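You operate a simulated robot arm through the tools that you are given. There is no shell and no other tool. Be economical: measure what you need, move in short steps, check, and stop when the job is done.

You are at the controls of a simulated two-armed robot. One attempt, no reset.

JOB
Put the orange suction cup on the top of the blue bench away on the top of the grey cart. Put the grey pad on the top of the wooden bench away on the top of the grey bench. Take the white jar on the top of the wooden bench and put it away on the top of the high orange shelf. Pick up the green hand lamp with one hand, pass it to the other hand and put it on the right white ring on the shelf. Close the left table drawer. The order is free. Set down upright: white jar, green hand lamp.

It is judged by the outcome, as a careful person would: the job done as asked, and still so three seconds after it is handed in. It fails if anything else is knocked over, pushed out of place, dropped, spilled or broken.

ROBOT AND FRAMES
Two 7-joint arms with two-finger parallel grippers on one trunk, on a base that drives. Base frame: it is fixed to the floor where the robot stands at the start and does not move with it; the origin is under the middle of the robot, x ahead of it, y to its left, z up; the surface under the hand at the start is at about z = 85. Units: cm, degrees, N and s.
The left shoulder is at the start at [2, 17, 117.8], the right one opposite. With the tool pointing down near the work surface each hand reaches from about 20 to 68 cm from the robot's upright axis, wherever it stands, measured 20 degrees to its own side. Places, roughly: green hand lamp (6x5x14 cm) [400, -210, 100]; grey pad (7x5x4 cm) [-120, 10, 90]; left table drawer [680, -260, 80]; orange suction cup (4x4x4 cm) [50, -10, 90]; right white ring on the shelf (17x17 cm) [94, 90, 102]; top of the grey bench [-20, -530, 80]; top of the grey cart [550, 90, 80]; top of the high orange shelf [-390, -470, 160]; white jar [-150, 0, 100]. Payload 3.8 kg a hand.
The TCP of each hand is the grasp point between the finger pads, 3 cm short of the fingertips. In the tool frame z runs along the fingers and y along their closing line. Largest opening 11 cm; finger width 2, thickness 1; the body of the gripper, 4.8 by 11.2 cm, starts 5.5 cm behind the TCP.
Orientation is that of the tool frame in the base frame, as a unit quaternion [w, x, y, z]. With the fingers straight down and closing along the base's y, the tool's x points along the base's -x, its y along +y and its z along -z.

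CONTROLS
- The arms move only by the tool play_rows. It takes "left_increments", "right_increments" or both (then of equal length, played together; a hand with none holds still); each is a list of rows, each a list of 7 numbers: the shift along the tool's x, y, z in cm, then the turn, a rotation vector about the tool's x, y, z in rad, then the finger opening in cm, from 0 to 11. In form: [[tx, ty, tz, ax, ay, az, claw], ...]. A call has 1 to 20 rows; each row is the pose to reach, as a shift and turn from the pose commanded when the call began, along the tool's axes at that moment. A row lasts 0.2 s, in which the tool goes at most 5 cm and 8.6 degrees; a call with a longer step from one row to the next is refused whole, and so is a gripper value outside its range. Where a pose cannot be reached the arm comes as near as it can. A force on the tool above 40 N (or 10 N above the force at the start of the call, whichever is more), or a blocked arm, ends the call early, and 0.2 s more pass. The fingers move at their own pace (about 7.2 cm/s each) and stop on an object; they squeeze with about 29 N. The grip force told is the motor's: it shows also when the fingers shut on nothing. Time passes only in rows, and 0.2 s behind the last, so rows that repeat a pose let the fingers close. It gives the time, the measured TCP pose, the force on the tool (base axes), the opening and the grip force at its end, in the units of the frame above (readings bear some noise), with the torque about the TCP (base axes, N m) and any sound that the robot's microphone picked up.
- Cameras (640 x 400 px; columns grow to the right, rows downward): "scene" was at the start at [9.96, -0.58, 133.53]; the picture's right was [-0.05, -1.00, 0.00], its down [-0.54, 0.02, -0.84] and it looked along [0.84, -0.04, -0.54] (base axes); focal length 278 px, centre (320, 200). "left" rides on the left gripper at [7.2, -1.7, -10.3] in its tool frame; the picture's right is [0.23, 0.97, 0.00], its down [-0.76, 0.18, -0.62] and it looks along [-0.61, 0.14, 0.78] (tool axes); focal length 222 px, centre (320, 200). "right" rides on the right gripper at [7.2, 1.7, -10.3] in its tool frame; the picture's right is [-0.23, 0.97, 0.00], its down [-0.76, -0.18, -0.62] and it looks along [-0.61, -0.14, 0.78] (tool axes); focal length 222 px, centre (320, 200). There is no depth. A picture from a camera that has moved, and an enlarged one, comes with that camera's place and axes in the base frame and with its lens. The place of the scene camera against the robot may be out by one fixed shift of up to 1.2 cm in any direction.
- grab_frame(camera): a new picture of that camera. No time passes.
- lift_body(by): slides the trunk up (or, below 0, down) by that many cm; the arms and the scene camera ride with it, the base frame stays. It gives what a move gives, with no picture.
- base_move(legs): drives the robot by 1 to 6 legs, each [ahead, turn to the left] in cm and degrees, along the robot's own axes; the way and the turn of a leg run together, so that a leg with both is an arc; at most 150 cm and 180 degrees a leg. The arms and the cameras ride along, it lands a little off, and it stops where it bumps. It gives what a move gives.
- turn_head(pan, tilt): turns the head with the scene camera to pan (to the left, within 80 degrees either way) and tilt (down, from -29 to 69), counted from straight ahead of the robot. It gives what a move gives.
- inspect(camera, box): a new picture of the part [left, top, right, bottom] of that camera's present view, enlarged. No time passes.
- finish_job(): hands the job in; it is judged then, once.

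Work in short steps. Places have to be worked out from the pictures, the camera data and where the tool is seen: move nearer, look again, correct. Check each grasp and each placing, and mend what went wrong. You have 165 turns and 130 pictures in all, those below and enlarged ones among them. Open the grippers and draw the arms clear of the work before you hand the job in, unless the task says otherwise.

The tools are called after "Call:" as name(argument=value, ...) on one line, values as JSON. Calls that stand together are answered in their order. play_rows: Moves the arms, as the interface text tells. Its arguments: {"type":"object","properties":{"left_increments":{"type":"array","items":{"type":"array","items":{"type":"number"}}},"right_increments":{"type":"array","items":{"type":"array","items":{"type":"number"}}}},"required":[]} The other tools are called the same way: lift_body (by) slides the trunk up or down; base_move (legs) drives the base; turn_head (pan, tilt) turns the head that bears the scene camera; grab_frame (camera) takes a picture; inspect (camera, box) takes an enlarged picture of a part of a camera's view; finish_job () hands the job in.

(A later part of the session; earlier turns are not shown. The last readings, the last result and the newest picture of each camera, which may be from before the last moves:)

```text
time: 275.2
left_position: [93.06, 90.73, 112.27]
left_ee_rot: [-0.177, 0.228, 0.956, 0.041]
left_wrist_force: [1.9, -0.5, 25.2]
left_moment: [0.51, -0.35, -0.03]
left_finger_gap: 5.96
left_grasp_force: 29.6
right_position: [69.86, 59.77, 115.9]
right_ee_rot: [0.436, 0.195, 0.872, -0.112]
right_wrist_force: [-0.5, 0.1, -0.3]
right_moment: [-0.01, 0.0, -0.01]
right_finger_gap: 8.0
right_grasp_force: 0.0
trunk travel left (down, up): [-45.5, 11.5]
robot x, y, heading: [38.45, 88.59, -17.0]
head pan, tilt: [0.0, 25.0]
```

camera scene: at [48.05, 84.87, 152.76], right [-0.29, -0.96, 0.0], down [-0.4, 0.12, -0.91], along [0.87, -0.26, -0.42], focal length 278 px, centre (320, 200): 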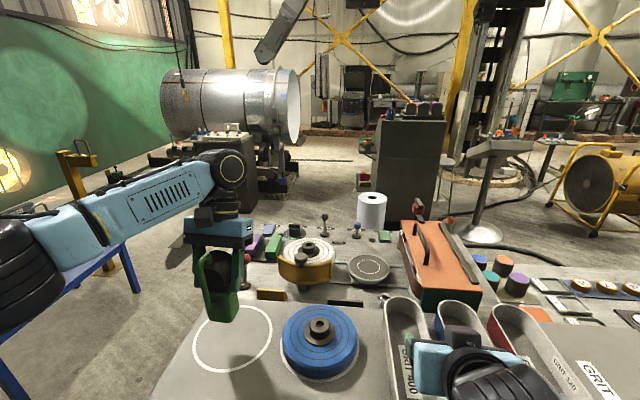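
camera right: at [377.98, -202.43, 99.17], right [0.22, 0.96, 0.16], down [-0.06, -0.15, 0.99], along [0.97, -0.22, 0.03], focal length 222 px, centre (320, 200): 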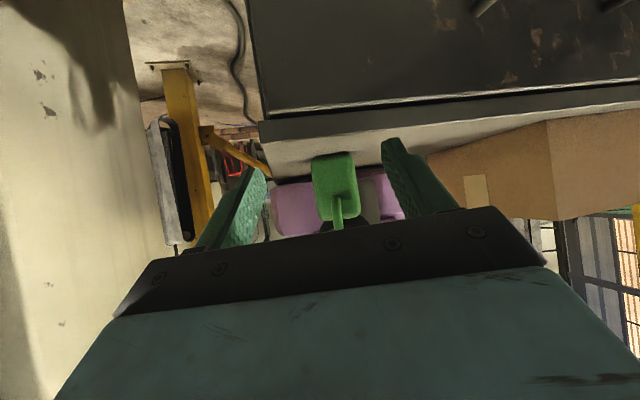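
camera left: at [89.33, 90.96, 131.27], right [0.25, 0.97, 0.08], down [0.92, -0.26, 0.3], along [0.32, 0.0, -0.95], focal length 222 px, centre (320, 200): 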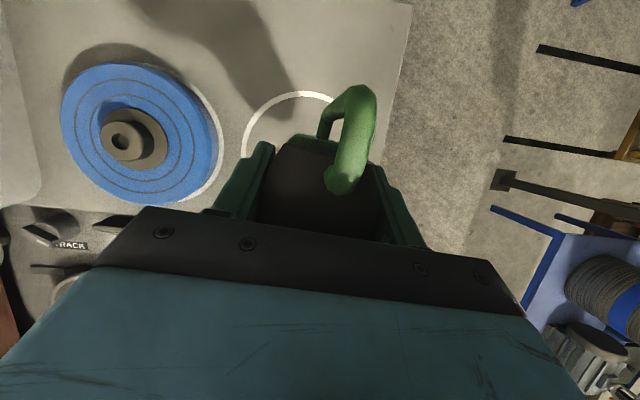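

Contact (about 27 N). I ease off slightly, open, check, and rise.

Call:
play_rows(left_increments=[[0.1, 0, -0.25, 0, 0, 0, 2], [0.1, 0, -0.25, 0, 0, 0, 7], [0.1, 0, -0.25, 0, 0, 0, 9.5], [0.1, 0, -0.25, 0, 0, 0, 9.5], [0.5, 0, -1.2, 0, 0, 0, 9.5], [1.5, 0, -4, 0, 0, 0, 9.5], [3, 0, -8, 0, 0, 0, 9.5], [4.5, 0, -12, 0, 0, 0, 9.5], [6, 0, -15.5, 0, 0, 0, 9.5]])

Call:
inspect(camera="scene", box=[150, 180, 350, 390])

Call:
grab_frame(camera="left")

```text
time: 277.2
left_position: [93.12, 90.95, 128.88]
left_ee_rot: [-0.179, 0.227, 0.956, 0.04]
left_wrist_force: [-0.5, 0.0, -0.4]
left_moment: [0.0, -0.01, 0.03]
left_finger_gap: 9.52
left_grasp_force: 0.1
right_position: [70.03, 59.76, 115.95]
right_ee_rot: [0.436, 0.195, 0.872, -0.112]
right_wrist_force: [0.1, -0.3, -0.7]
right_moment: [0.01, 0.02, 0.01]
right_finger_gap: 8.0
right_grasp_force: 0.0
trunk travel left (down, up): [-45.5, 11.5]
robot x, y, heading: [38.3, 88.43, -16.8]
head pan, tilt: [0.0, 25.0]
```

```text
1.90 times, centred on (250, 285) of scene
camera zoom: at [47.95, 84.9, 152.76], right [-0.29, -0.96, 0.0], down [-0.4, 0.12, -0.91], along [0.87, -0.26, -0.42], focal length 529 px, centre (453, 38)
```

zoom: 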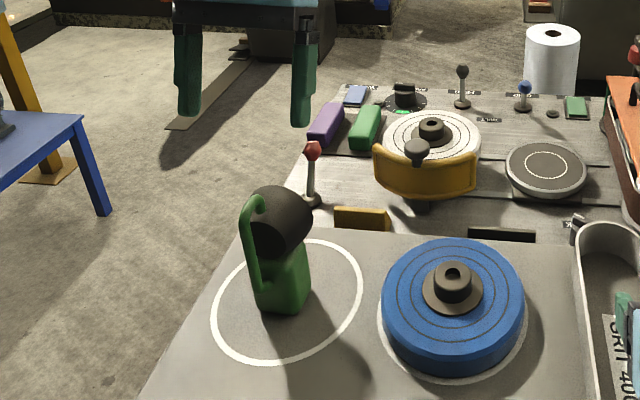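

```text
44 pictures are left
camera left: at [89.5, 90.73, 140.99], right [0.25, 0.97, 0.08], down [0.92, -0.26, 0.3], along [0.31, 0.0, -0.95], focal length 222 px, centre (320, 200)
```

left: 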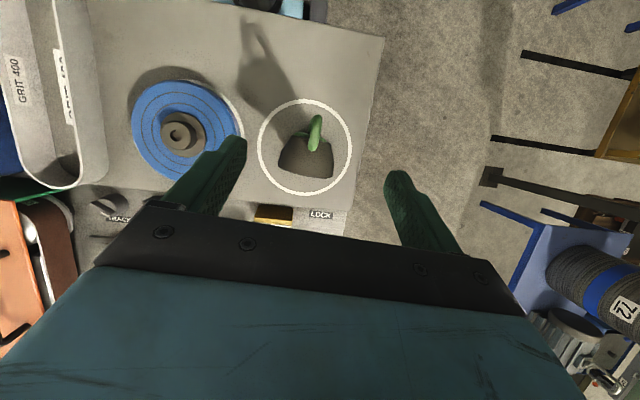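

The lamp stands upright inside the ring. I tuck both hands back upright near the body.

Call:
play_rows(left_increments=[[2.7, -0.5, 1.1, 0, 0, 0, 8], [5.5, -1, 2.2, 0, -0.08, 0, 6], [8.2, -1.5, 3.2, 0, -0.17, 0, 6], [11, -2, 4.3, 0, -0.26, 0, 6], [13.7, -2.5, 5.4, 0, -0.35, 0, 6], [13.7, -2.5, 5.4, 0, -0.35, 0, 6], [13.7, -2.5, 5.4, 0, -0.35, 0, 6], [13.7, -2.5, 5.4, 0, -0.35, 0, 6], [13.7, -2.5, 5.4, 0, -0.35, 0, 6]], right_increments=[[-2.7, 0, -2, 0, 0, 0, 6], [-5.4, 0, -4, 0, 0.13, 0, 6], [-8, 0, -6, 0, 0.26, 0, 6], [-8, 0, -6, 0, 0.4, 0, 6], [-8, 0, -6, 0, 0.54, 0, 6], [-8, 0, -6, 0, 0.68, 0, 6], [-8, 0, -6, 0, 0.82, 0, 6], [-8, 0, -6, 0, 0.94, 0, 6], [-8, 0, -6, 0, 0.94, 0, 6]])

Call:
turn_head(pan=-80, tilt=35)

```text
time: 279.2
left_position: [78.83, 95.37, 128.79]
left_ee_rot: [-0.011, 0.232, 0.973, 0.001]
left_wrist_force: [0.2, -0.4, -0.3]
left_moment: [0.05, -0.01, -0.03]
left_finger_gap: 6.01
left_grasp_force: 0.1
right_position: [82.86, 51.35, 110.78]
right_ee_rot: [-0.007, 0.224, 0.974, -0.012]
right_wrist_force: [0.5, -0.1, 0.5]
right_moment: [-0.03, -0.02, -0.01]
right_finger_gap: 5.99
right_grasp_force: 0.1
right hand out of reach, approached as far as the arm can: row 1, 3, 4, 5, 6, 7, 8, 9
trunk travel left (down, up): [-45.5, 11.5]
robot x, y, heading: [38.09, 88.42, -17.2]
head pan, tilt: [0.0, 25.0]
```

```text
time: 280.7
left_position: [78.73, 95.25, 128.81]
left_ee_rot: [-0.012, 0.232, 0.973, 0.001]
left_wrist_force: [0.6, 0.1, -0.8]
left_moment: [0.01, 0.0, 0.02]
left_finger_gap: 6.02
left_grasp_force: 0.0
right_position: [82.89, 51.36, 110.8]
right_ee_rot: [-0.007, 0.225, 0.974, -0.013]
right_wrist_force: [-0.2, 0.2, 1.4]
right_moment: [-0.01, 0.01, -0.01]
right_finger_gap: 6.01
right_grasp_force: 0.1
trunk travel left (down, up): [-45.5, 11.5]
robot x, y, heading: [38.29, 88.69, -17.1]
head pan, tilt: [-80.0, 35.0]
```

The right hand drifted forward and low (tips ~108). I raise it straight up, then pull it back, and check the trays.

Call:
play_rows(right_increments=[[0, 0, -3, 0, 0, 0, 6], [0, 0, -6, 0, 0, 0, 6], [0, 0, -9, 0, 0, 0, 6], [3.5, 0, -12, 0, 0, 0, 6], [7, 0, -14, 0, 0, 0, 6], [10.5, 1, -14, 0, 0, 0, 6], [14, 2, -14, 0, 0, 0, 6], [14, 2, -14, 0, 0, 0, 6]])

Call:
turn_head(pan=-10, tilt=40)

Call:
grab_frame(camera="scene")

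```text
time: 282.5
left_position: [78.83, 95.29, 128.65]
left_ee_rot: [-0.011, 0.232, 0.973, 0.001]
left_wrist_force: [0.8, 0.2, 0.0]
left_moment: [0.02, 0.03, -0.01]
left_finger_gap: 6.0
left_grasp_force: 0.0
right_position: [84.52, 47.27, 121.14]
right_ee_rot: [-0.007, 0.225, 0.974, -0.011]
right_wrist_force: [-0.2, 0.0, -0.5]
right_moment: [-0.01, 0.0, -0.02]
right_finger_gap: 6.01
right_grasp_force: 0.1
right hand out of reach, approached as far as the arm can: row 1, 2, 3, 4, 5, 6, 7, 8
trunk travel left (down, up): [-45.5, 11.5]
robot x, y, heading: [38.13, 88.86, -17.2]
head pan, tilt: [-80.0, 35.0]
```

```text
time: 283.9
left_position: [78.87, 95.28, 128.69]
left_ee_rot: [-0.011, 0.232, 0.973, 0.001]
left_wrist_force: [0.7, 0.5, -0.1]
left_moment: [0.0, -0.02, 0.01]
left_finger_gap: 5.97
left_grasp_force: 0.0
right_position: [84.63, 47.33, 121.09]
right_ee_rot: [-0.007, 0.226, 0.974, -0.012]
right_wrist_force: [0.2, -0.3, -0.2]
right_moment: [-0.03, -0.03, 0.02]
right_finger_gap: 6.0
right_grasp_force: 0.0
trunk travel left (down, up): [-45.5, 11.5]
robot x, y, heading: [38.59, 88.42, -17.1]
head pan, tilt: [-10.0, 40.0]
```

```text
43 pictures are left
camera scene: at [46.81, 83.72, 150.42], right [-0.45, -0.89, 0.0], down [-0.57, 0.29, -0.77], along [0.68, -0.35, -0.64], focal length 278 px, centre (320, 200)
```

scene: 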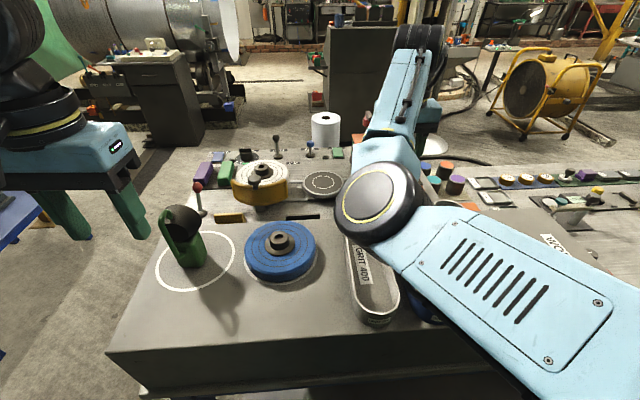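

The right arm has folded into an awkward posture. I try leading the hand outward to the right first, then back.

Call:
play_rows(right_increments=[[0, -3, 0, 0, 0, 0, 6], [0, -6, 0, 0, 0, 0, 6], [0, -9, 0, 0, 0, 0, 6], [0, -12, 0, 0, 0, 0, 6], [3, -14, 0, 0, 0, -0.1, 6], [6, -14, 0, 0, 0, -0.17, 6], [9, -14, 0, 0, 0, -0.17, 6], [12, -14, 0, 0, 0, -0.17, 6], [15, -14, 0, 0, 0, -0.17, 6], [15, -14, 0, 0, 0, -0.17, 6]])

Call:
grab_frame(camera="scene")

```text
time: 286.1
left_position: [78.82, 95.44, 128.72]
left_ee_rot: [-0.01, 0.232, 0.973, 0.001]
left_wrist_force: [0.0, -0.2, 0.2]
left_moment: [0.03, 0.02, 0.01]
left_finger_gap: 6.0
left_grasp_force: 0.0
right_position: [64.82, 39.01, 122.49]
right_ee_rot: [-0.009, 0.14, 0.99, -0.011]
right_wrist_force: [-0.2, 0.0, 0.3]
right_moment: [0.01, 0.01, 0.02]
right_finger_gap: 6.01
right_grasp_force: 0.1
right hand out of reach, approached as far as the arm can: row 9, 10
trunk travel left (down, up): [-45.5, 11.5]
robot x, y, heading: [38.29, 88.1, -16.9]
head pan, tilt: [-10.0, 40.0]
```

```text
42 pictures are left
camera scene: at [46.85, 83.76, 150.42], right [-0.45, -0.89, 0.0], down [-0.57, 0.29, -0.77], along [0.68, -0.35, -0.64], focal length 278 px, centre (320, 200)
```

scene: 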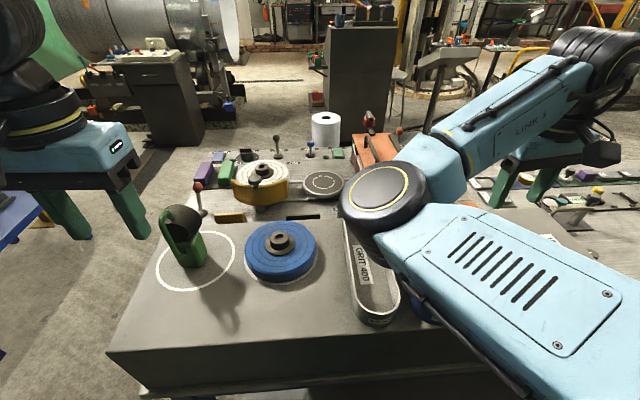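

The elbow is folded inward. I stretch the right arm out forward, then draw it back along the inside so the elbow swings out again.

Call:
play_rows(right_increments=[[-4, 0, 0, 0, 0, 0, 6], [-8, 2, 0, 0, 0, 0, 6], [-12, 4, 1, 0, 0, 0, 6], [-16, 6, 2, 0, 0, 0, 6], [-20, 8, 2, 0, 0, 0, 6], [-24, 10, 2, 0, 0, 0, 6], [-28, 12, 2, 0, 0, 0, 6], [-31, 14, 2, 0, 0, 0, 6], [-31, 18, 2, 0, 0, 0, 6], [-31, 22, 2, 0, 0, 0, 6], [-27, 24, 0, 0, 0, 0, 6], [-23, 25, -1, 0, 0, 0, 6], [-19, 25, -2, 0, 0, 0, 6], [-15, 25, -3, 0, 0, 0, 6], [-11, 25, -4, 0, 0, 0, 6]])

Call:
grab_frame(camera="scene")

```text
time: 289.3
left_position: [78.82, 95.35, 128.76]
left_ee_rot: [-0.009, 0.232, 0.973, 0.0]
left_wrist_force: [-0.7, 0.6, 0.5]
left_moment: [0.02, 0.01, -0.02]
left_finger_gap: 6.01
left_grasp_force: 0.0
right_position: [93.76, 58.69, 126.9]
right_ee_rot: [-0.009, 0.14, 0.99, -0.011]
right_wrist_force: [-0.8, -0.2, 0.7]
right_moment: [0.0, 0.01, 0.05]
right_finger_gap: 6.01
right_grasp_force: 0.1
right hand out of reach, approached as far as the arm can: row 7, 8, 9, 10, 11, 12, 13, 14, 15
trunk travel left (down, up): [-45.5, 11.5]
robot x, y, heading: [38.2, 88.24, -16.9]
head pan, tilt: [-10.0, 40.0]
```

```text
41 pictures are left
camera scene: at [46.79, 83.82, 150.43], right [-0.45, -0.89, 0.0], down [-0.57, 0.29, -0.77], along [0.68, -0.35, -0.64], focal length 278 px, centre (320, 200)
```

scene: 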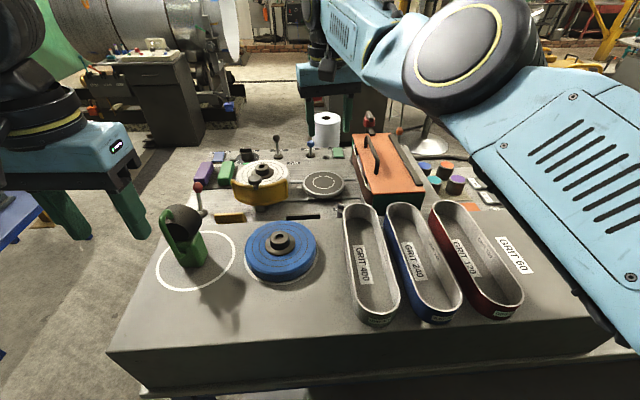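

The elbow has come up and outward. I continue drawing the hand back.

Call:
play_rows(right_increments=[[2, -1, 1, 0, 0, 0, 6], [5, -2, 2, 0, 0, 0, 6], [8, -3, 3, 0, 0, 0, 6], [11, -4, 4, 0, 0, 0, 6], [14, -5, 5, 0, 0, 0, 6], [17, -6, 5, 0, 0, 0, 6], [20, -7, 5, 0, 0, 0, 6], [23, -7, 5, 0, 0, 0, 6], [23, -7, 5, 0, 0, 0, 6]])

Call:
grab_frame(camera="scene")

```text
time: 291.3
left_position: [78.87, 95.27, 128.79]
left_ee_rot: [-0.011, 0.231, 0.973, 0.001]
left_wrist_force: [-0.4, 0.1, 0.6]
left_moment: [0.0, 0.0, 0.0]
left_finger_gap: 6.0
left_grasp_force: 0.1
right_position: [93.32, 53.31, 125.28]
right_ee_rot: [-0.007, 0.141, 0.99, -0.011]
right_wrist_force: [-0.1, -0.3, 0.8]
right_moment: [0.01, -0.01, 0.01]
right_finger_gap: 6.0
right_grasp_force: 0.0
right hand out of reach, approached as far as the arm can: row 1, 2, 3, 4, 5, 6, 7, 8, 9
trunk travel left (down, up): [-45.5, 11.5]
robot x, y, heading: [38.35, 88.4, -16.9]
head pan, tilt: [-10.0, 40.0]
```

```text
40 pictures are left
camera scene: at [46.8, 83.7, 150.42], right [-0.45, -0.89, 0.0], down [-0.57, 0.29, -0.77], along [0.68, -0.35, -0.64], focal length 278 px, centre (320, 200)
```

scene: 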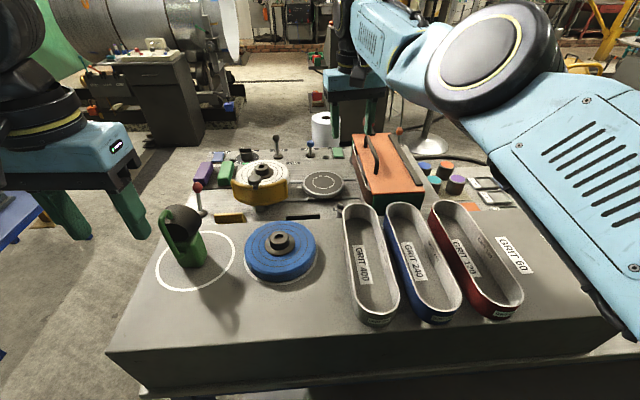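

Moving the hand leftward swings the elbow outward, so I continue: further left first, then back.

Call:
play_rows(right_increments=[[0, 4, 0, 0, 0, 0, 6], [0, 8, 0, 0, 0, 0, 6], [0, 12, 0, 0, 0, 0, 6], [0, 16, 0, 0, 0, 0, 6], [0, 20, 0, 0, 0, 0, 6], [1, 23, 0, 0, 0, 0, 6], [4, 24, 0, 0, 0, 0, 6], [8, 24, 0, 0, 0, 0, 6], [12, 22, 0, 0, 0, 0, 6], [16, 18, 0, 0, 0, 0, 6], [20, 14, 0, 0, 0, 0, 6], [23, 10, 0, 0, 0, 0, 6], [25, 6, 0, 0, 0, 0, 6], [26, 2, -3, 0, 0, 0, 6]])

Call:
grab_frame(camera="scene")

```text
refused: row 10 steps farther than a row can; nothing moved
```

```text
39 pictures are left
camera scene: at [46.8, 83.7, 150.42], right [-0.45, -0.89, 0.0], down [-0.57, 0.29, -0.77], along [0.68, -0.35, -0.64], focal length 278 px, centre (320, 200)
```

scene: 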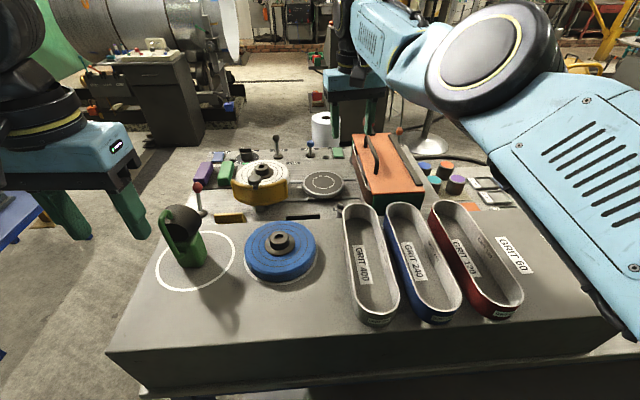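

One row was too long; I resend with smaller steps.

Call:
play_rows(right_increments=[[0, 4, 0, 0, 0, 0, 6], [0, 8, 0, 0, 0, 0, 6], [0, 12, 0, 0, 0, 0, 6], [0, 16, 0, 0, 0, 0, 6], [0, 20, 0, 0, 0, 0, 6], [1, 23, 0, 0, 0, 0, 6], [4, 24, 0, 0, 0, 0, 6], [8, 24, 0, 0, 0, 0, 6], [12, 23, 0, 0, 0, 0, 6], [15, 20, 0, 0, 0, 0, 6], [18, 17, 0, 0, 0, 0, 6], [21, 14, 0, 0, 0, 0, 6], [23, 10, 0, 0, 0, 0, 6], [25, 6, 0, 0, 0, 0, 6], [26, 2, -1, 0, 0, 0, 6]])

Call:
grab_frame(camera="scene")

```text
time: 294.5
left_position: [78.74, 95.21, 128.67]
left_ee_rot: [-0.011, 0.231, 0.973, 0.001]
left_wrist_force: [-0.5, -0.6, 0.8]
left_moment: [0.01, -0.03, 0.0]
left_finger_gap: 6.0
left_grasp_force: 0.1
right_position: [68.71, 63.81, 126.41]
right_ee_rot: [-0.007, 0.14, 0.99, -0.011]
right_wrist_force: [-0.3, -0.6, -0.7]
right_moment: [0.03, 0.0, -0.01]
right_finger_gap: 6.01
right_grasp_force: 0.0
right hand out of reach, approached as far as the arm can: row 2, 3, 4, 5, 6, 7
trunk travel left (down, up): [-45.5, 11.5]
robot x, y, heading: [38.15, 88.09, -16.9]
head pan, tilt: [-10.0, 40.0]
```

```text
38 pictures are left
camera scene: at [46.72, 83.62, 150.43], right [-0.45, -0.89, 0.0], down [-0.57, 0.29, -0.77], along [0.68, -0.35, -0.64], focal length 278 px, centre (320, 200)
```

scene: 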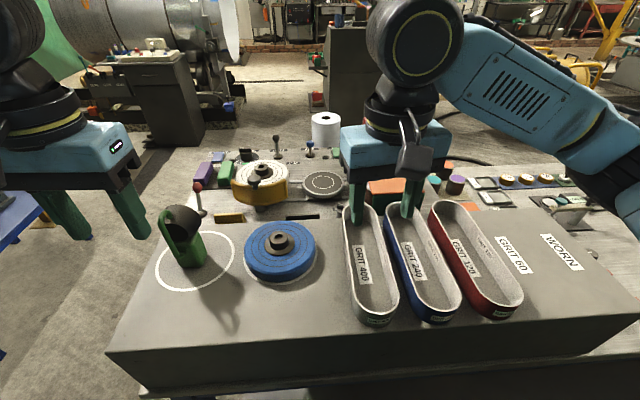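

The right arm is back in its normal posture. I back off and drive to the wooden bench behind the start.

Call:
base_move(legs=[[-35, 0], [0, -95], [110, 0], [0, -90]])

Call:
turn_head(pan=0, tilt=32)

Call:
grab_frame(camera="scene")

```text
time: 309.8
left_position: [-79.16, -3.15, 128.71]
left_ee_rot: [0.001, 0.959, -0.282, 0.01]
left_wrist_force: [0.2, 0.6, 0.2]
left_moment: [0.02, -0.02, -0.02]
left_finger_gap: 5.99
left_grasp_force: 0.0
right_position: [-65.91, 26.93, 126.44]
right_ee_rot: [-0.011, 0.981, -0.194, 0.008]
right_wrist_force: [0.0, -0.2, 0.6]
right_moment: [0.02, 0.01, 0.02]
right_finger_gap: 5.99
right_grasp_force: 0.1
trunk travel left (down, up): [-45.5, 11.5]
robot x, y, heading: [-38.06, -0.8, 157.2]
head pan, tilt: [-10.0, 40.0]
```

```text
time: 310.5
left_position: [-79.05, -3.17, 128.66]
left_ee_rot: [0.001, 0.959, -0.283, 0.01]
left_wrist_force: [-0.2, 0.0, 0.1]
left_moment: [0.01, -0.03, 0.01]
left_finger_gap: 6.0
left_grasp_force: 0.1
right_position: [-65.9, 27.01, 126.48]
right_ee_rot: [-0.01, 0.981, -0.192, 0.009]
right_wrist_force: [0.9, 0.3, -0.1]
right_moment: [0.02, -0.03, 0.02]
right_finger_gap: 6.02
right_grasp_force: 0.0
trunk travel left (down, up): [-45.5, 11.5]
robot x, y, heading: [-38.13, -0.37, 157.2]
head pan, tilt: [0.0, 32.0]
```

```text
37 pictures are left
camera scene: at [-49.35, 3.6, 151.64], right [0.39, 0.92, 0.0], down [0.49, -0.21, -0.85], along [-0.78, 0.33, -0.53], focal length 278 px, centre (320, 200)
```

scene: 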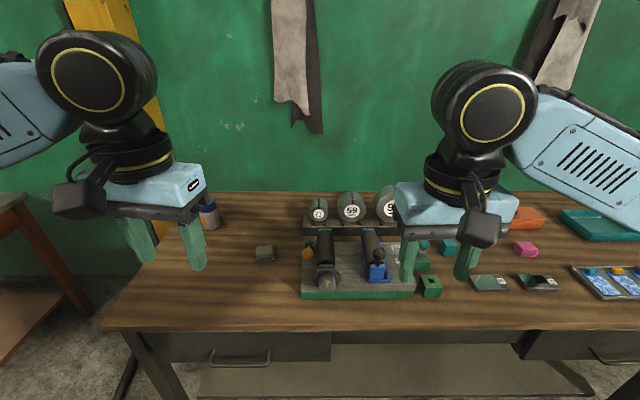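

The pad is at about [-120.6, 13.7] and the jar at about [-144, -3]. I drive 25 cm forward, lower the trunk, and look with the left hand camera.

Call:
base_move(legs=[[25, 0]])

Call:
lift_body(by=-14)

Call:
grab_frame(camera="left")

```text
time: 312.4
left_position: [-102.01, 6.54, 128.68]
left_ee_rot: [0.001, 0.959, -0.284, 0.011]
left_wrist_force: [0.6, 1.0, -0.2]
left_moment: [0.01, -0.01, 0.0]
left_finger_gap: 6.0
left_grasp_force: 0.0
right_position: [-88.65, 36.7, 126.37]
right_ee_rot: [-0.011, 0.981, -0.194, 0.008]
right_wrist_force: [-0.4, -0.4, -0.5]
right_moment: [0.02, 0.0, 0.0]
right_finger_gap: 6.02
right_grasp_force: 0.0
trunk travel left (down, up): [-45.5, 11.5]
robot x, y, heading: [-61.01, 9.13, 156.8]
head pan, tilt: [0.0, 32.0]
```

```text
time: 314.0
left_position: [-101.86, 6.68, 114.7]
left_ee_rot: [0.001, 0.959, -0.284, 0.011]
left_wrist_force: [-0.4, -0.2, -0.2]
left_moment: [0.0, -0.03, 0.02]
left_finger_gap: 5.99
left_grasp_force: 0.1
right_position: [-88.56, 36.75, 112.48]
right_ee_rot: [-0.011, 0.981, -0.194, 0.009]
right_wrist_force: [-0.4, 0.4, -0.3]
right_moment: [0.01, 0.02, 0.05]
right_finger_gap: 5.98
right_grasp_force: 0.0
trunk travel left (down, up): [-31.5, 25.5]
robot x, y, heading: [-60.94, 9.06, 156.7]
head pan, tilt: [0.0, 32.0]
```

```text
36 pictures are left
camera left: at [-95.25, 4.1, 125.18], right [-0.34, -0.94, 0.0], down [-0.75, 0.27, 0.61], along [-0.57, 0.21, -0.79], focal length 222 px, centre (320, 200)
```

left: 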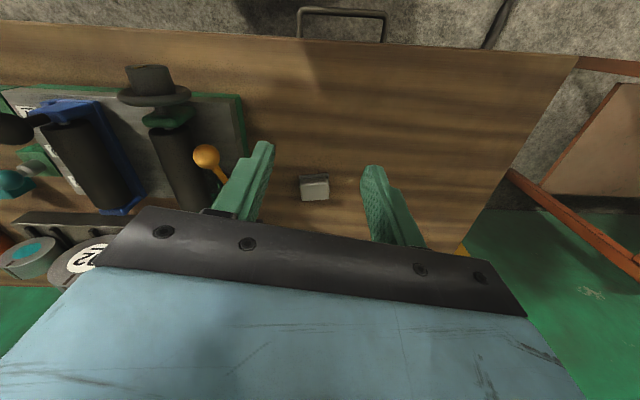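

Pad at about [-117.7, 13.6]. I move the left hand over it and take a closer look.

Call:
play_rows(left_increments=[[-4, 0.7, 0, 0, 0, 0, 9], [-8, 1.4, 1, 0, 0, 0, 9], [-12, 2.1, 3, 0, 0, 0, 9], [-15, 2.6, 6, 0, 0, 0, 9], [-17.2, 2.9, 10, 0, 0, 0, 9], [-17.2, 2.9, 13, 0, 0, 0, 9], [-17.2, 2.9, 13, 0, 0, 0, 9]])

Call:
inspect(camera="left", box=[180, 60, 480, 240])

```text
time: 315.6
left_position: [-117.92, 13.65, 101.34]
left_ee_rot: [0.001, 0.959, -0.284, 0.011]
left_wrist_force: [-0.4, -0.9, -0.5]
left_moment: [0.03, 0.02, -0.01]
left_finger_gap: 9.01
left_grasp_force: 0.1
right_position: [-88.52, 36.83, 112.46]
right_ee_rot: [-0.012, 0.981, -0.194, 0.008]
right_wrist_force: [0.6, 0.1, -0.5]
right_moment: [0.0, 0.02, -0.01]
right_finger_gap: 6.0
right_grasp_force: 0.0
trunk travel left (down, up): [-31.5, 25.5]
robot x, y, heading: [-61.08, 9.11, 157.0]
head pan, tilt: [0.0, 32.0]
```

```text
2.13 times, centred on (330, 150) of left
camera zoom: at [-111.2, 11.14, 111.86], right [-0.34, -0.94, 0.0], down [-0.75, 0.27, 0.61], along [-0.57, 0.21, -0.79], focal length 474 px, centre (299, 307)
```

zoom: 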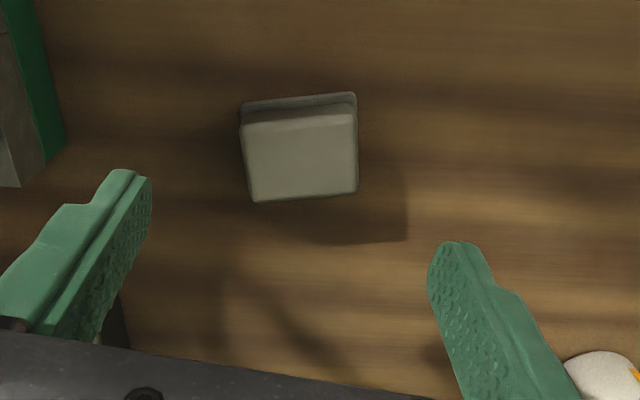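

The pad top is at z≈84 with centre ≈ [-120.6, 14.6], its long side 18° off my closing line. I yaw, centre, and descend partway to check.

Call:
play_rows(left_increments=[[-1, 0.3, 0, 0, 0, -0.1, 10], [-2, 0.5, 2, 0, 0, -0.2, 10.5], [-2.8, 0.7, 5, 0, 0, -0.31, 10.5], [-2.8, 0.7, 8, 0, 0, -0.31, 10.5], [-2.8, 0.7, 10, 0, 0, -0.31, 10.5], [-2.8, 0.7, 10, 0, 0, -0.31, 10.5]])

Call:
inspect(camera="left", box=[180, 60, 480, 240])

```text
time: 317.0
left_position: [-120.31, 14.26, 91.36]
left_ee_rot: [0.003, 0.991, -0.133, 0.01]
left_wrist_force: [-0.8, 0.7, -0.4]
left_moment: [0.0, -0.02, 0.01]
left_finger_gap: 10.53
left_grasp_force: 0.2
right_position: [-88.66, 36.67, 112.45]
right_ee_rot: [-0.011, 0.981, -0.194, 0.008]
right_wrist_force: [0.1, 0.5, 0.7]
right_moment: [-0.01, 0.0, 0.0]
right_finger_gap: 6.02
right_grasp_force: 0.0
trunk travel left (down, up): [-31.5, 25.5]
robot x, y, heading: [-60.87, 9.2, 156.7]
head pan, tilt: [0.0, 32.0]
```

```text
2.13 times, centred on (330, 150) of left
camera zoom: at [-113.24, 14.04, 101.82], right [-0.04, -1.0, 0.01], down [-0.79, 0.03, 0.61], along [-0.61, 0.02, -0.79], focal length 474 px, centre (299, 307)
```

zoom: 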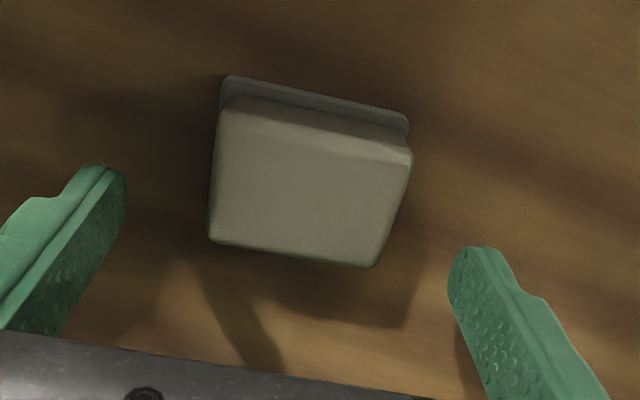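

Aligned and centred. I descend 6.4 cm and close.

Call:
play_rows(left_increments=[[0, 0.3, 2.5, 0, 0, 0, 10.5], [0, 0.3, 4.5, 0, 0, 0, 10.5], [0, 0.3, 5.8, 0, 0, 0, 10.5], [0, 0.3, 6.5, 0, 0, 0, 10.5], [0, 0.3, 6.5, 0, 0, 0, 7], [0, 0.3, 6.5, 0, 0, 0, 4], [0, 0.3, 6.5, 0, 0, 0, 4], [0, 0.3, 6.5, 0, 0, 0, 4]])

Call:
inspect(camera="left", box=[180, 60, 480, 240])

```text
time: 317.6
left_position: [-120.34, 14.11, 88.0]
left_ee_rot: [0.001, 0.991, -0.133, 0.007]
left_wrist_force: [17.6, -4.9, 20.6]
left_moment: [-0.77, -0.37, 0.64]
left_finger_gap: 10.51
left_grasp_force: 0.1
right_position: [-88.49, 36.72, 112.4]
right_ee_rot: [-0.011, 0.981, -0.194, 0.008]
right_wrist_force: [-0.6, -0.2, -0.1]
right_moment: [-0.01, -0.04, 0.0]
right_finger_gap: 6.0
right_grasp_force: 0.0
trunk travel left (down, up): [-31.5, 25.5]
robot x, y, heading: [-60.92, 9.18, 156.6]
head pan, tilt: [0.0, 32.0]
stopped in row 3 (left hand): the force on the tool passed its limit at 47 N (the readings are from after the stop); the commanded pose is now the measured one
```

```text
2.13 times, centred on (330, 150) of left
camera zoom: at [-113.22, 13.84, 98.43], right [-0.04, -1.0, 0.0], down [-0.79, 0.03, 0.61], along [-0.61, 0.02, -0.79], focal length 474 px, centre (299, 307)
```

zoom: 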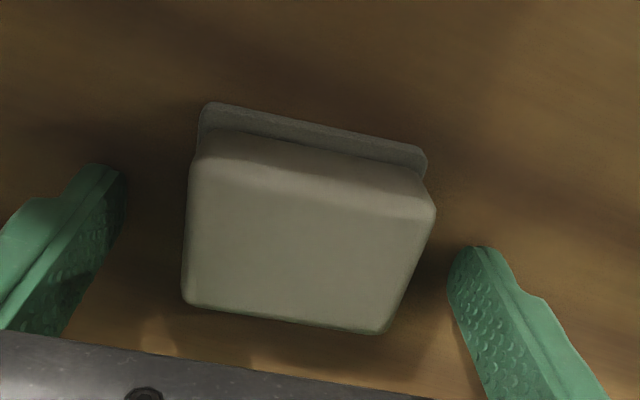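

The bench top is at z=85 (fingertips touched), so the pad spans 85–89 and its centre is nearer, ≈[-118.3, 13.7]. I raise slightly, shift 2 cm back and close.

Call:
play_rows(left_increments=[[0, 0, -0.6, 0, 0, 0, 10.5], [1, 0, -0.6, 0, 0, 0, 10.5], [2, -0.1, -0.6, 0, 0, 0, 10.5], [2, -0.1, -0.6, 0, 0, 0, 7], [2, -0.1, -0.6, 0, 0, 0, 4], [2, -0.1, -0.6, 0, 0, 0, 3], [2, -0.1, -0.6, 0, 0, 0, 3], [2, -0.1, -0.6, 0, 0, 0, 3]])

Call:
play_rows(left_increments=[[0, 0, -1, 0, 0, 0, 3], [0, 0, -4, 0, 0, 0, 3], [0, 0, -8, 0, 0, 0, 3], [0, 0, -12, 0, 0, 0, 3], [0, 0, -16, 0, 0, 0, 3], [0, 0, -16, 0, 0, 0, 3]])

Call:
grab_frame(camera="left")

```text
time: 319.4
left_position: [-118.66, 13.52, 88.33]
left_ee_rot: [0.001, 0.991, -0.133, 0.008]
left_wrist_force: [0.3, 0.6, 1.4]
left_moment: [0.02, 0.02, -0.02]
left_finger_gap: 6.04
left_grasp_force: 29.1
right_position: [-88.57, 36.65, 112.41]
right_ee_rot: [-0.011, 0.981, -0.194, 0.009]
right_wrist_force: [0.7, -0.2, 0.0]
right_moment: [0.0, 0.03, 0.01]
right_finger_gap: 6.0
right_grasp_force: 0.1
trunk travel left (down, up): [-31.5, 25.5]
robot x, y, heading: [-60.73, 9.02, 156.7]
head pan, tilt: [0.0, 32.0]
```

```text
time: 320.9
left_position: [-119.26, 13.66, 104.34]
left_ee_rot: [0.001, 0.991, -0.133, 0.008]
left_wrist_force: [0.1, -0.2, 0.0]
left_moment: [0.01, -0.03, 0.02]
left_finger_gap: 6.11
left_grasp_force: 28.8
right_position: [-88.58, 36.63, 112.41]
right_ee_rot: [-0.011, 0.981, -0.194, 0.008]
right_wrist_force: [0.6, 0.3, -0.4]
right_moment: [0.05, -0.02, 0.0]
right_finger_gap: 6.0
right_grasp_force: 0.0
trunk travel left (down, up): [-31.5, 25.5]
robot x, y, heading: [-60.92, 9.33, 156.8]
head pan, tilt: [0.0, 32.0]
```

```text
32 pictures are left
camera left: at [-112.1, 13.37, 114.7], right [-0.04, -1.0, 0.0], down [-0.79, 0.03, 0.61], along [-0.61, 0.02, -0.79], focal length 222 px, centre (320, 200)
```

left: 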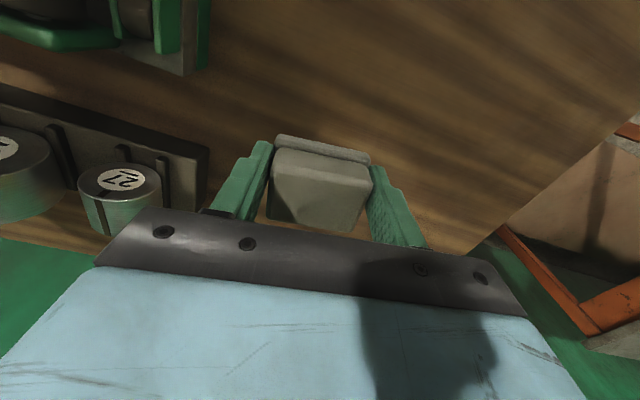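

The pad is in the left hand. I pull it in, then drive around to the bench's left end for the jar.

Call:
play_rows(left_increments=[[0, 0, -4, 0, 0, 0, 3], [2, 0, -8, 0, 0, 0, 3], [6, 0, -10, 0, 0, 0, 3], [10, 0, -10, 0, 0, 0, 3], [14, 0, -10, 0, 0, 0, 3], [18, 0, -10, 0, 0, 0, 3], [18, 0, -10, 0, 0, 0, 3]])

Call:
base_move(legs=[[-20, 0], [0, 91], [87, 0], [0, -89], [54, 0], [0, -33]])

Call:
turn_head(pan=-5, tilt=35)

Call:
grab_frame(camera="scene")

```text
time: 322.4
left_position: [-101.7, 9.0, 114.62]
left_ee_rot: [0.001, 0.991, -0.132, 0.008]
left_wrist_force: [-0.6, -0.6, -0.9]
left_moment: [0.0, -0.02, -0.04]
left_finger_gap: 6.09
left_grasp_force: 29.0
right_position: [-88.6, 36.67, 112.34]
right_ee_rot: [-0.01, 0.981, -0.195, 0.009]
right_wrist_force: [-0.2, 0.0, -0.5]
right_moment: [0.04, -0.01, -0.03]
right_finger_gap: 6.01
right_grasp_force: 0.1
trunk travel left (down, up): [-31.5, 25.5]
robot x, y, heading: [-61.28, 8.9, 157.1]
head pan, tilt: [0.0, 32.0]
```

```text
time: 340.3
left_position: [-161.04, -46.46, 114.79]
left_ee_rot: [0.002, 0.938, -0.347, 0.007]
left_wrist_force: [0.7, -0.3, -0.2]
left_moment: [0.0, 0.01, -0.01]
left_finger_gap: 6.07
left_grasp_force: 28.7
right_position: [-137.33, -27.08, 112.39]
right_ee_rot: [-0.008, 0.914, -0.406, 0.01]
right_wrist_force: [0.1, 0.3, 0.5]
right_moment: [-0.01, 0.01, 0.03]
right_finger_gap: 5.99
right_grasp_force: 0.0
trunk travel left (down, up): [-31.5, 25.5]
robot x, y, heading: [-124.15, -64.2, 131.4]
head pan, tilt: [0.0, 32.0]
```

```text
time: 341.0
left_position: [-161.0, -46.58, 114.71]
left_ee_rot: [0.003, 0.937, -0.348, 0.008]
left_wrist_force: [-0.1, 0.2, -0.6]
left_moment: [-0.03, -0.01, 0.02]
left_finger_gap: 6.09
left_grasp_force: 28.9
right_position: [-137.29, -27.15, 112.5]
right_ee_rot: [-0.009, 0.914, -0.406, 0.011]
right_wrist_force: [-0.3, -0.2, 0.1]
right_moment: [0.01, 0.0, -0.02]
right_finger_gap: 5.98
right_grasp_force: 0.1
trunk travel left (down, up): [-31.5, 25.5]
robot x, y, heading: [-124.26, -63.79, 131.2]
head pan, tilt: [-5.0, 35.0]
```

```text
31 pictures are left
camera scene: at [-131.81, -55.46, 137.18], right [0.8, 0.59, 0.0], down [0.34, -0.46, -0.82], along [-0.49, 0.66, -0.57], focal length 278 px, centre (320, 200)
```

scene: 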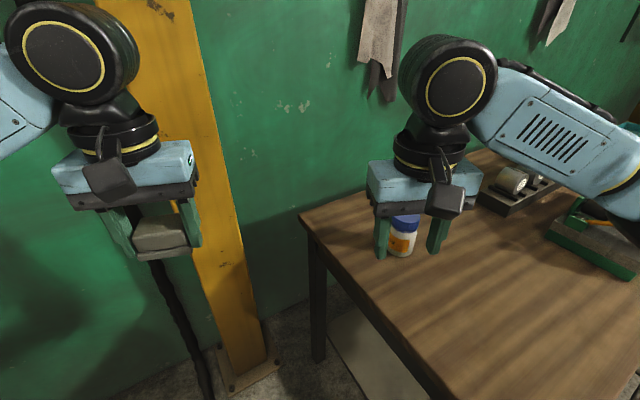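

The jar (blue lid) is at about [-145, -1.4]. I move the right hand above it and look.

Call:
play_rows(right_increments=[[-4, -1.9, 0, 0, 0, 0, 10.5], [-8, -3.8, 0, 0, 0, 0, 10.5], [-12, -5.7, 0, 0, 0, 0, 10.5], [-16, -7.6, 0, 0, 0, 0, 10.5], [-20, -9.5, 0, 0, 0, 0, 10.5], [-24, -11.4, 0, 0, 0, 0, 10.5], [-24, -11.4, 0, 0, 0, 0, 10.5]])

Call:
grab_frame(camera="right")

```text
time: 342.6
left_position: [-160.95, -46.47, 114.65]
left_ee_rot: [0.002, 0.937, -0.348, 0.007]
left_wrist_force: [-0.1, 0.5, -0.2]
left_moment: [0.01, 0.01, -0.04]
left_finger_gap: 6.08
left_grasp_force: 28.9
right_position: [-145.06, -1.53, 112.73]
right_ee_rot: [-0.01, 0.914, -0.405, 0.01]
right_wrist_force: [-0.1, 0.0, 0.4]
right_moment: [0.03, 0.01, -0.03]
right_finger_gap: 10.52
right_grasp_force: 0.0
trunk travel left (down, up): [-31.5, 25.5]
robot x, y, heading: [-124.16, -63.82, 131.4]
head pan, tilt: [-5.0, 35.0]
```

```text
30 pictures are left
camera right: at [-141.8, -8.19, 123.0], right [-0.87, -0.49, -0.03], down [-0.4, 0.68, 0.62], along [-0.28, 0.55, -0.79], focal length 222 px, centre (320, 200)
```

right: 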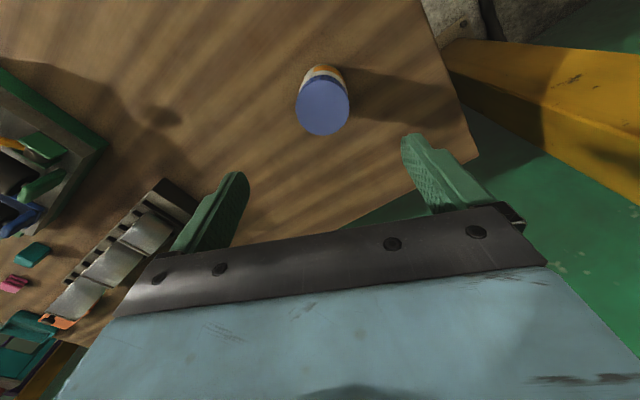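

The jar's centre is at ≈[-144.7, -1.9], lid top ≈ z 96. I descend to TCP z≈93 and close.

Call:
play_rows(right_increments=[[0.45, 0, 4, 0, 0, 0, 10.5], [0.45, 0, 8, 0, 0, 0, 10.5], [0.45, 0, 12, 0, 0, 0, 10.5], [0.45, 0, 15, 0, 0, 0, 10.5], [0.45, 0, 17.5, 0, 0, 0, 10.5], [0.45, 0, 19.5, 0, 0, 0, 10.5], [0.45, 0, 19.5, 0, 0, 0, 7], [0.45, 0, 19.5, 0, 0, 0, 4], [0.45, 0, 19.5, 0, 0, 0, 3], [0.45, 0, 19.5, 0, 0, 0, 3]])

Call:
grab_frame(camera="right")

```text
time: 344.8
left_position: [-161.05, -46.49, 114.78]
left_ee_rot: [0.002, 0.938, -0.348, 0.008]
left_wrist_force: [-0.2, 0.6, -0.1]
left_moment: [0.0, 0.03, 0.01]
left_finger_gap: 6.11
left_grasp_force: 29.2
right_position: [-144.24, -1.89, 92.85]
right_ee_rot: [-0.008, 0.914, -0.405, 0.01]
right_wrist_force: [-1.2, -0.5, -0.8]
right_moment: [-0.12, 0.19, 0.04]
right_finger_gap: 6.38
right_grasp_force: 29.0
trunk travel left (down, up): [-31.5, 25.5]
robot x, y, heading: [-123.79, -63.92, 131.3]
head pan, tilt: [-5.0, 35.0]
```

```text
29 pictures are left
camera right: at [-140.97, -8.56, 103.16], right [-0.87, -0.49, -0.03], down [-0.4, 0.68, 0.62], along [-0.28, 0.55, -0.79], focal length 222 px, centre (320, 200)
```

right: 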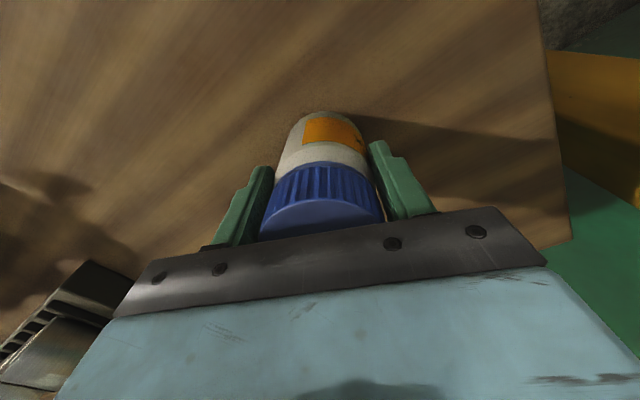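

Gripped at 6.4 cm. I lift it and draw it in.

Call:
play_rows(right_increments=[[0, 0, -1, 0, 0, 0, 3], [0, 0, -4, 0, 0, 0, 3], [0, 0, -8, 0, 0, 0, 3], [0, 0, -12, 0, 0, 0, 3], [0, 0, -16, 0, 0, 0, 3], [0, 0, -20, 0, 0, 0, 3], [0, 0, -24, 0, 0, 0, 3], [4, 2, -26, 0, 0, 0, 3], [8, 4, -26, 0, 0, 0, 3], [12, 6, -26, 0, 0, 0, 3], [16, 8, -26, 0, 0, 0, 3], [20, 10, -26, 0, 0, 0, 3], [23, 11, -26, 0, 0, 0, 3], [23, 11, -26, 0, 0, 0, 3]])

Call:
turn_head(pan=80, tilt=15)

Call:
grab_frame(camera="scene")

```text
time: 347.8
left_position: [-161.01, -46.51, 114.7]
left_ee_rot: [0.003, 0.937, -0.348, 0.007]
left_wrist_force: [-0.9, -0.6, -0.6]
left_moment: [0.01, 0.04, 0.01]
left_finger_gap: 6.11
left_grasp_force: 29.1
right_position: [-137.55, -26.56, 118.85]
right_ee_rot: [-0.008, 0.914, -0.406, 0.011]
right_wrist_force: [-0.3, 1.0, -3.1]
right_moment: [-0.04, -0.01, 0.03]
right_finger_gap: 6.36
right_grasp_force: 29.4
trunk travel left (down, up): [-31.5, 25.5]
robot x, y, heading: [-124.33, -63.83, 131.3]
head pan, tilt: [-5.0, 35.0]
```

```text
time: 349.4
left_position: [-161.05, -46.45, 114.81]
left_ee_rot: [0.003, 0.937, -0.348, 0.007]
left_wrist_force: [1.0, -0.1, -1.2]
left_moment: [0.0, 0.0, 0.02]
left_finger_gap: 6.11
left_grasp_force: 29.0
right_position: [-137.54, -26.55, 118.69]
right_ee_rot: [-0.008, 0.914, -0.406, 0.011]
right_wrist_force: [0.0, -0.4, -4.9]
right_moment: [-0.01, -0.05, 0.02]
right_finger_gap: 6.36
right_grasp_force: 29.5
trunk travel left (down, up): [-31.5, 25.5]
robot x, y, heading: [-123.95, -64.14, 131.4]
head pan, tilt: [80.0, 15.0]
```

```text
28 pictures are left
camera scene: at [-134.55, -67.38, 140.38], right [-0.52, 0.85, 0.0], down [0.22, 0.13, -0.97], along [-0.82, -0.5, -0.26], focal length 278 px, centre (320, 200)
```

scene: 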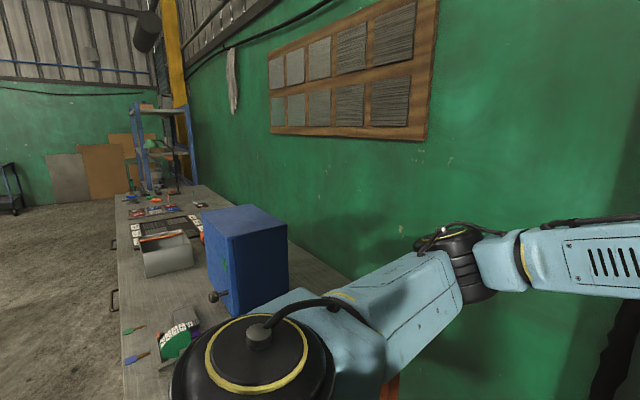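

Pad and jar are both in hand. I turn south and drive down the open floor between the wall bench and the green bench.

Call:
base_move(legs=[[0, 134], [150, 0], [110, 0]])

Call:
turn_head(pan=30, tilt=14)

Call:
grab_frame(camera="scene")

Call:
turn_head(pan=-60, tilt=10)

Call:
grab_frame(camera="scene")

```text
time: 357.6
left_position: [-111.22, -127.95, 114.71]
left_ee_rot: [-0.005, 0.683, 0.731, 0.007]
left_wrist_force: [-0.1, 0.2, -1.1]
left_moment: [-0.04, -0.01, 0.0]
left_finger_gap: 6.08
left_grasp_force: 28.6
right_position: [-141.99, -125.05, 118.82]
right_ee_rot: [-0.015, 0.726, 0.687, -0.005]
right_wrist_force: [-0.1, -0.7, -2.4]
right_moment: [-0.04, 0.05, 0.0]
right_finger_gap: 6.35
right_grasp_force: 29.3
trunk travel left (down, up): [-31.5, 25.5]
robot x, y, heading: [-124.6, -89.65, -94.7]
head pan, tilt: [80.0, 15.0]
stopped in leg 2: the robot was blocked; the commanded pose is now the measured one
```

```text
time: 358.8
left_position: [-111.38, -127.98, 114.62]
left_ee_rot: [-0.006, 0.682, 0.731, 0.007]
left_wrist_force: [0.4, -0.3, 0.0]
left_moment: [0.0, 0.02, -0.03]
left_finger_gap: 6.11
left_grasp_force: 28.8
right_position: [-142.1, -125.24, 118.73]
right_ee_rot: [-0.014, 0.726, 0.687, -0.004]
right_wrist_force: [-0.6, 0.6, -4.3]
right_moment: [0.07, 0.02, 0.0]
right_finger_gap: 6.34
right_grasp_force: 29.0
trunk travel left (down, up): [-31.5, 25.5]
robot x, y, heading: [-124.84, -89.21, -94.7]
head pan, tilt: [30.0, 14.0]
```

```text
27 pictures are left
camera scene: at [-121.81, -100.13, 140.54], right [-0.9, -0.43, 0.0], down [-0.1, 0.22, -0.97], along [0.42, -0.88, -0.24], focal length 278 px, centre (320, 200)
```

scene: 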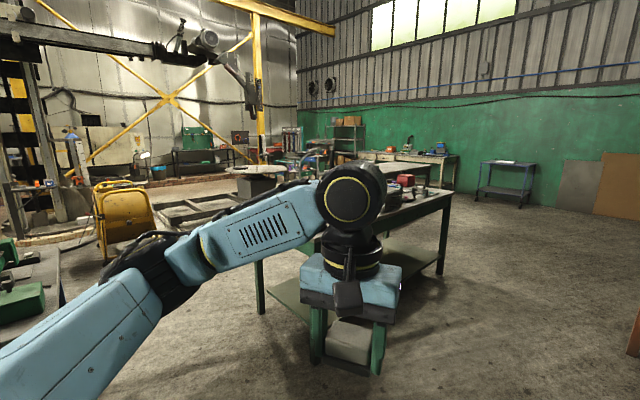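

```text
time: 360.4
left_position: [-111.26, -127.93, 114.6]
left_ee_rot: [-0.006, 0.682, 0.731, 0.007]
left_wrist_force: [0.5, -0.1, -0.3]
left_moment: [0.0, 0.02, 0.01]
left_finger_gap: 6.14
left_grasp_force: 28.9
right_position: [-142.05, -125.2, 118.7]
right_ee_rot: [-0.014, 0.727, 0.687, -0.004]
right_wrist_force: [-0.1, -0.4, -3.9]
right_moment: [0.07, 0.0, 0.0]
right_finger_gap: 6.35
right_grasp_force: 28.9
trunk travel left (down, up): [-31.5, 25.5]
robot x, y, heading: [-124.61, -89.16, -94.8]
head pan, tilt: [-60.0, 10.0]
```

```text
26 pictures are left
camera scene: at [-134.22, -95.69, 141.19], right [-0.43, 0.9, 0.0], down [0.16, 0.07, -0.98], along [-0.89, -0.42, -0.17], focal length 278 px, centre (320, 200)
```

scene: 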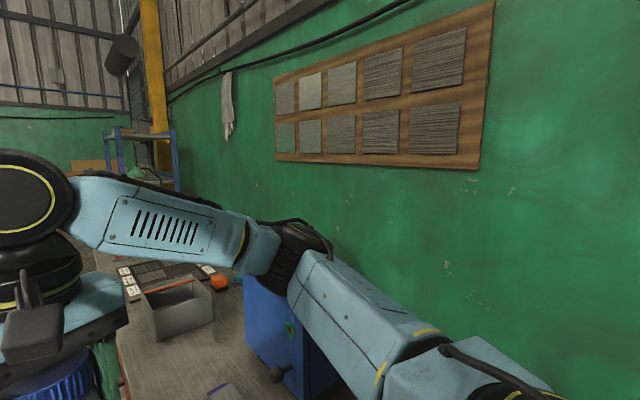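

The right elbow likely met the blue box on the wall bench. I back off, shift east, then continue south.

Call:
base_move(legs=[[-15, 0], [0, 35], [50, 0], [0, -41], [150, 0], [50, 0]])

Call:
turn_head(pan=35, tilt=16)

Call:
grab_frame(camera="scene")

```text
time: 377.6
left_position: [-128.58, -354.43, 114.73]
left_ee_rot: [-0.005, 0.727, 0.687, 0.007]
left_wrist_force: [-0.6, 0.2, -1.0]
left_moment: [0.03, 0.03, -0.01]
left_finger_gap: 6.1
left_grasp_force: 28.5
right_position: [-158.73, -347.97, 118.76]
right_ee_rot: [-0.014, 0.768, 0.64, -0.004]
right_wrist_force: [0.6, -0.4, -3.1]
right_moment: [0.08, 0.0, 0.02]
right_finger_gap: 6.36
right_grasp_force: 29.1
trunk travel left (down, up): [-31.5, 25.5]
robot x, y, heading: [-136.84, -314.6, -101.5]
head pan, tilt: [-60.0, 10.0]
```

```text
time: 379.3
left_position: [-128.5, -354.36, 114.77]
left_ee_rot: [-0.005, 0.726, 0.687, 0.007]
left_wrist_force: [0.2, -0.3, -0.3]
left_moment: [0.02, 0.02, -0.01]
left_finger_gap: 6.1
left_grasp_force: 28.8
right_position: [-158.68, -347.8, 118.82]
right_ee_rot: [-0.014, 0.768, 0.64, -0.002]
right_wrist_force: [0.3, -1.3, -3.3]
right_moment: [0.09, 0.0, 0.0]
right_finger_gap: 6.37
right_grasp_force: 28.9
trunk travel left (down, up): [-31.5, 25.5]
robot x, y, heading: [-136.4, -314.54, -101.6]
head pan, tilt: [35.0, 16.0]
```

```text
25 pictures are left
camera scene: at [-134.67, -325.33, 140.21], right [-0.92, -0.39, 0.0], down [-0.11, 0.25, -0.96], along [0.38, -0.88, -0.28], focal length 278 px, centre (320, 200)
```

scene: 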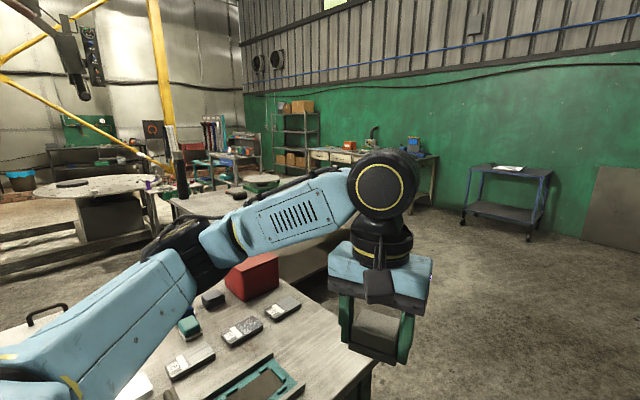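

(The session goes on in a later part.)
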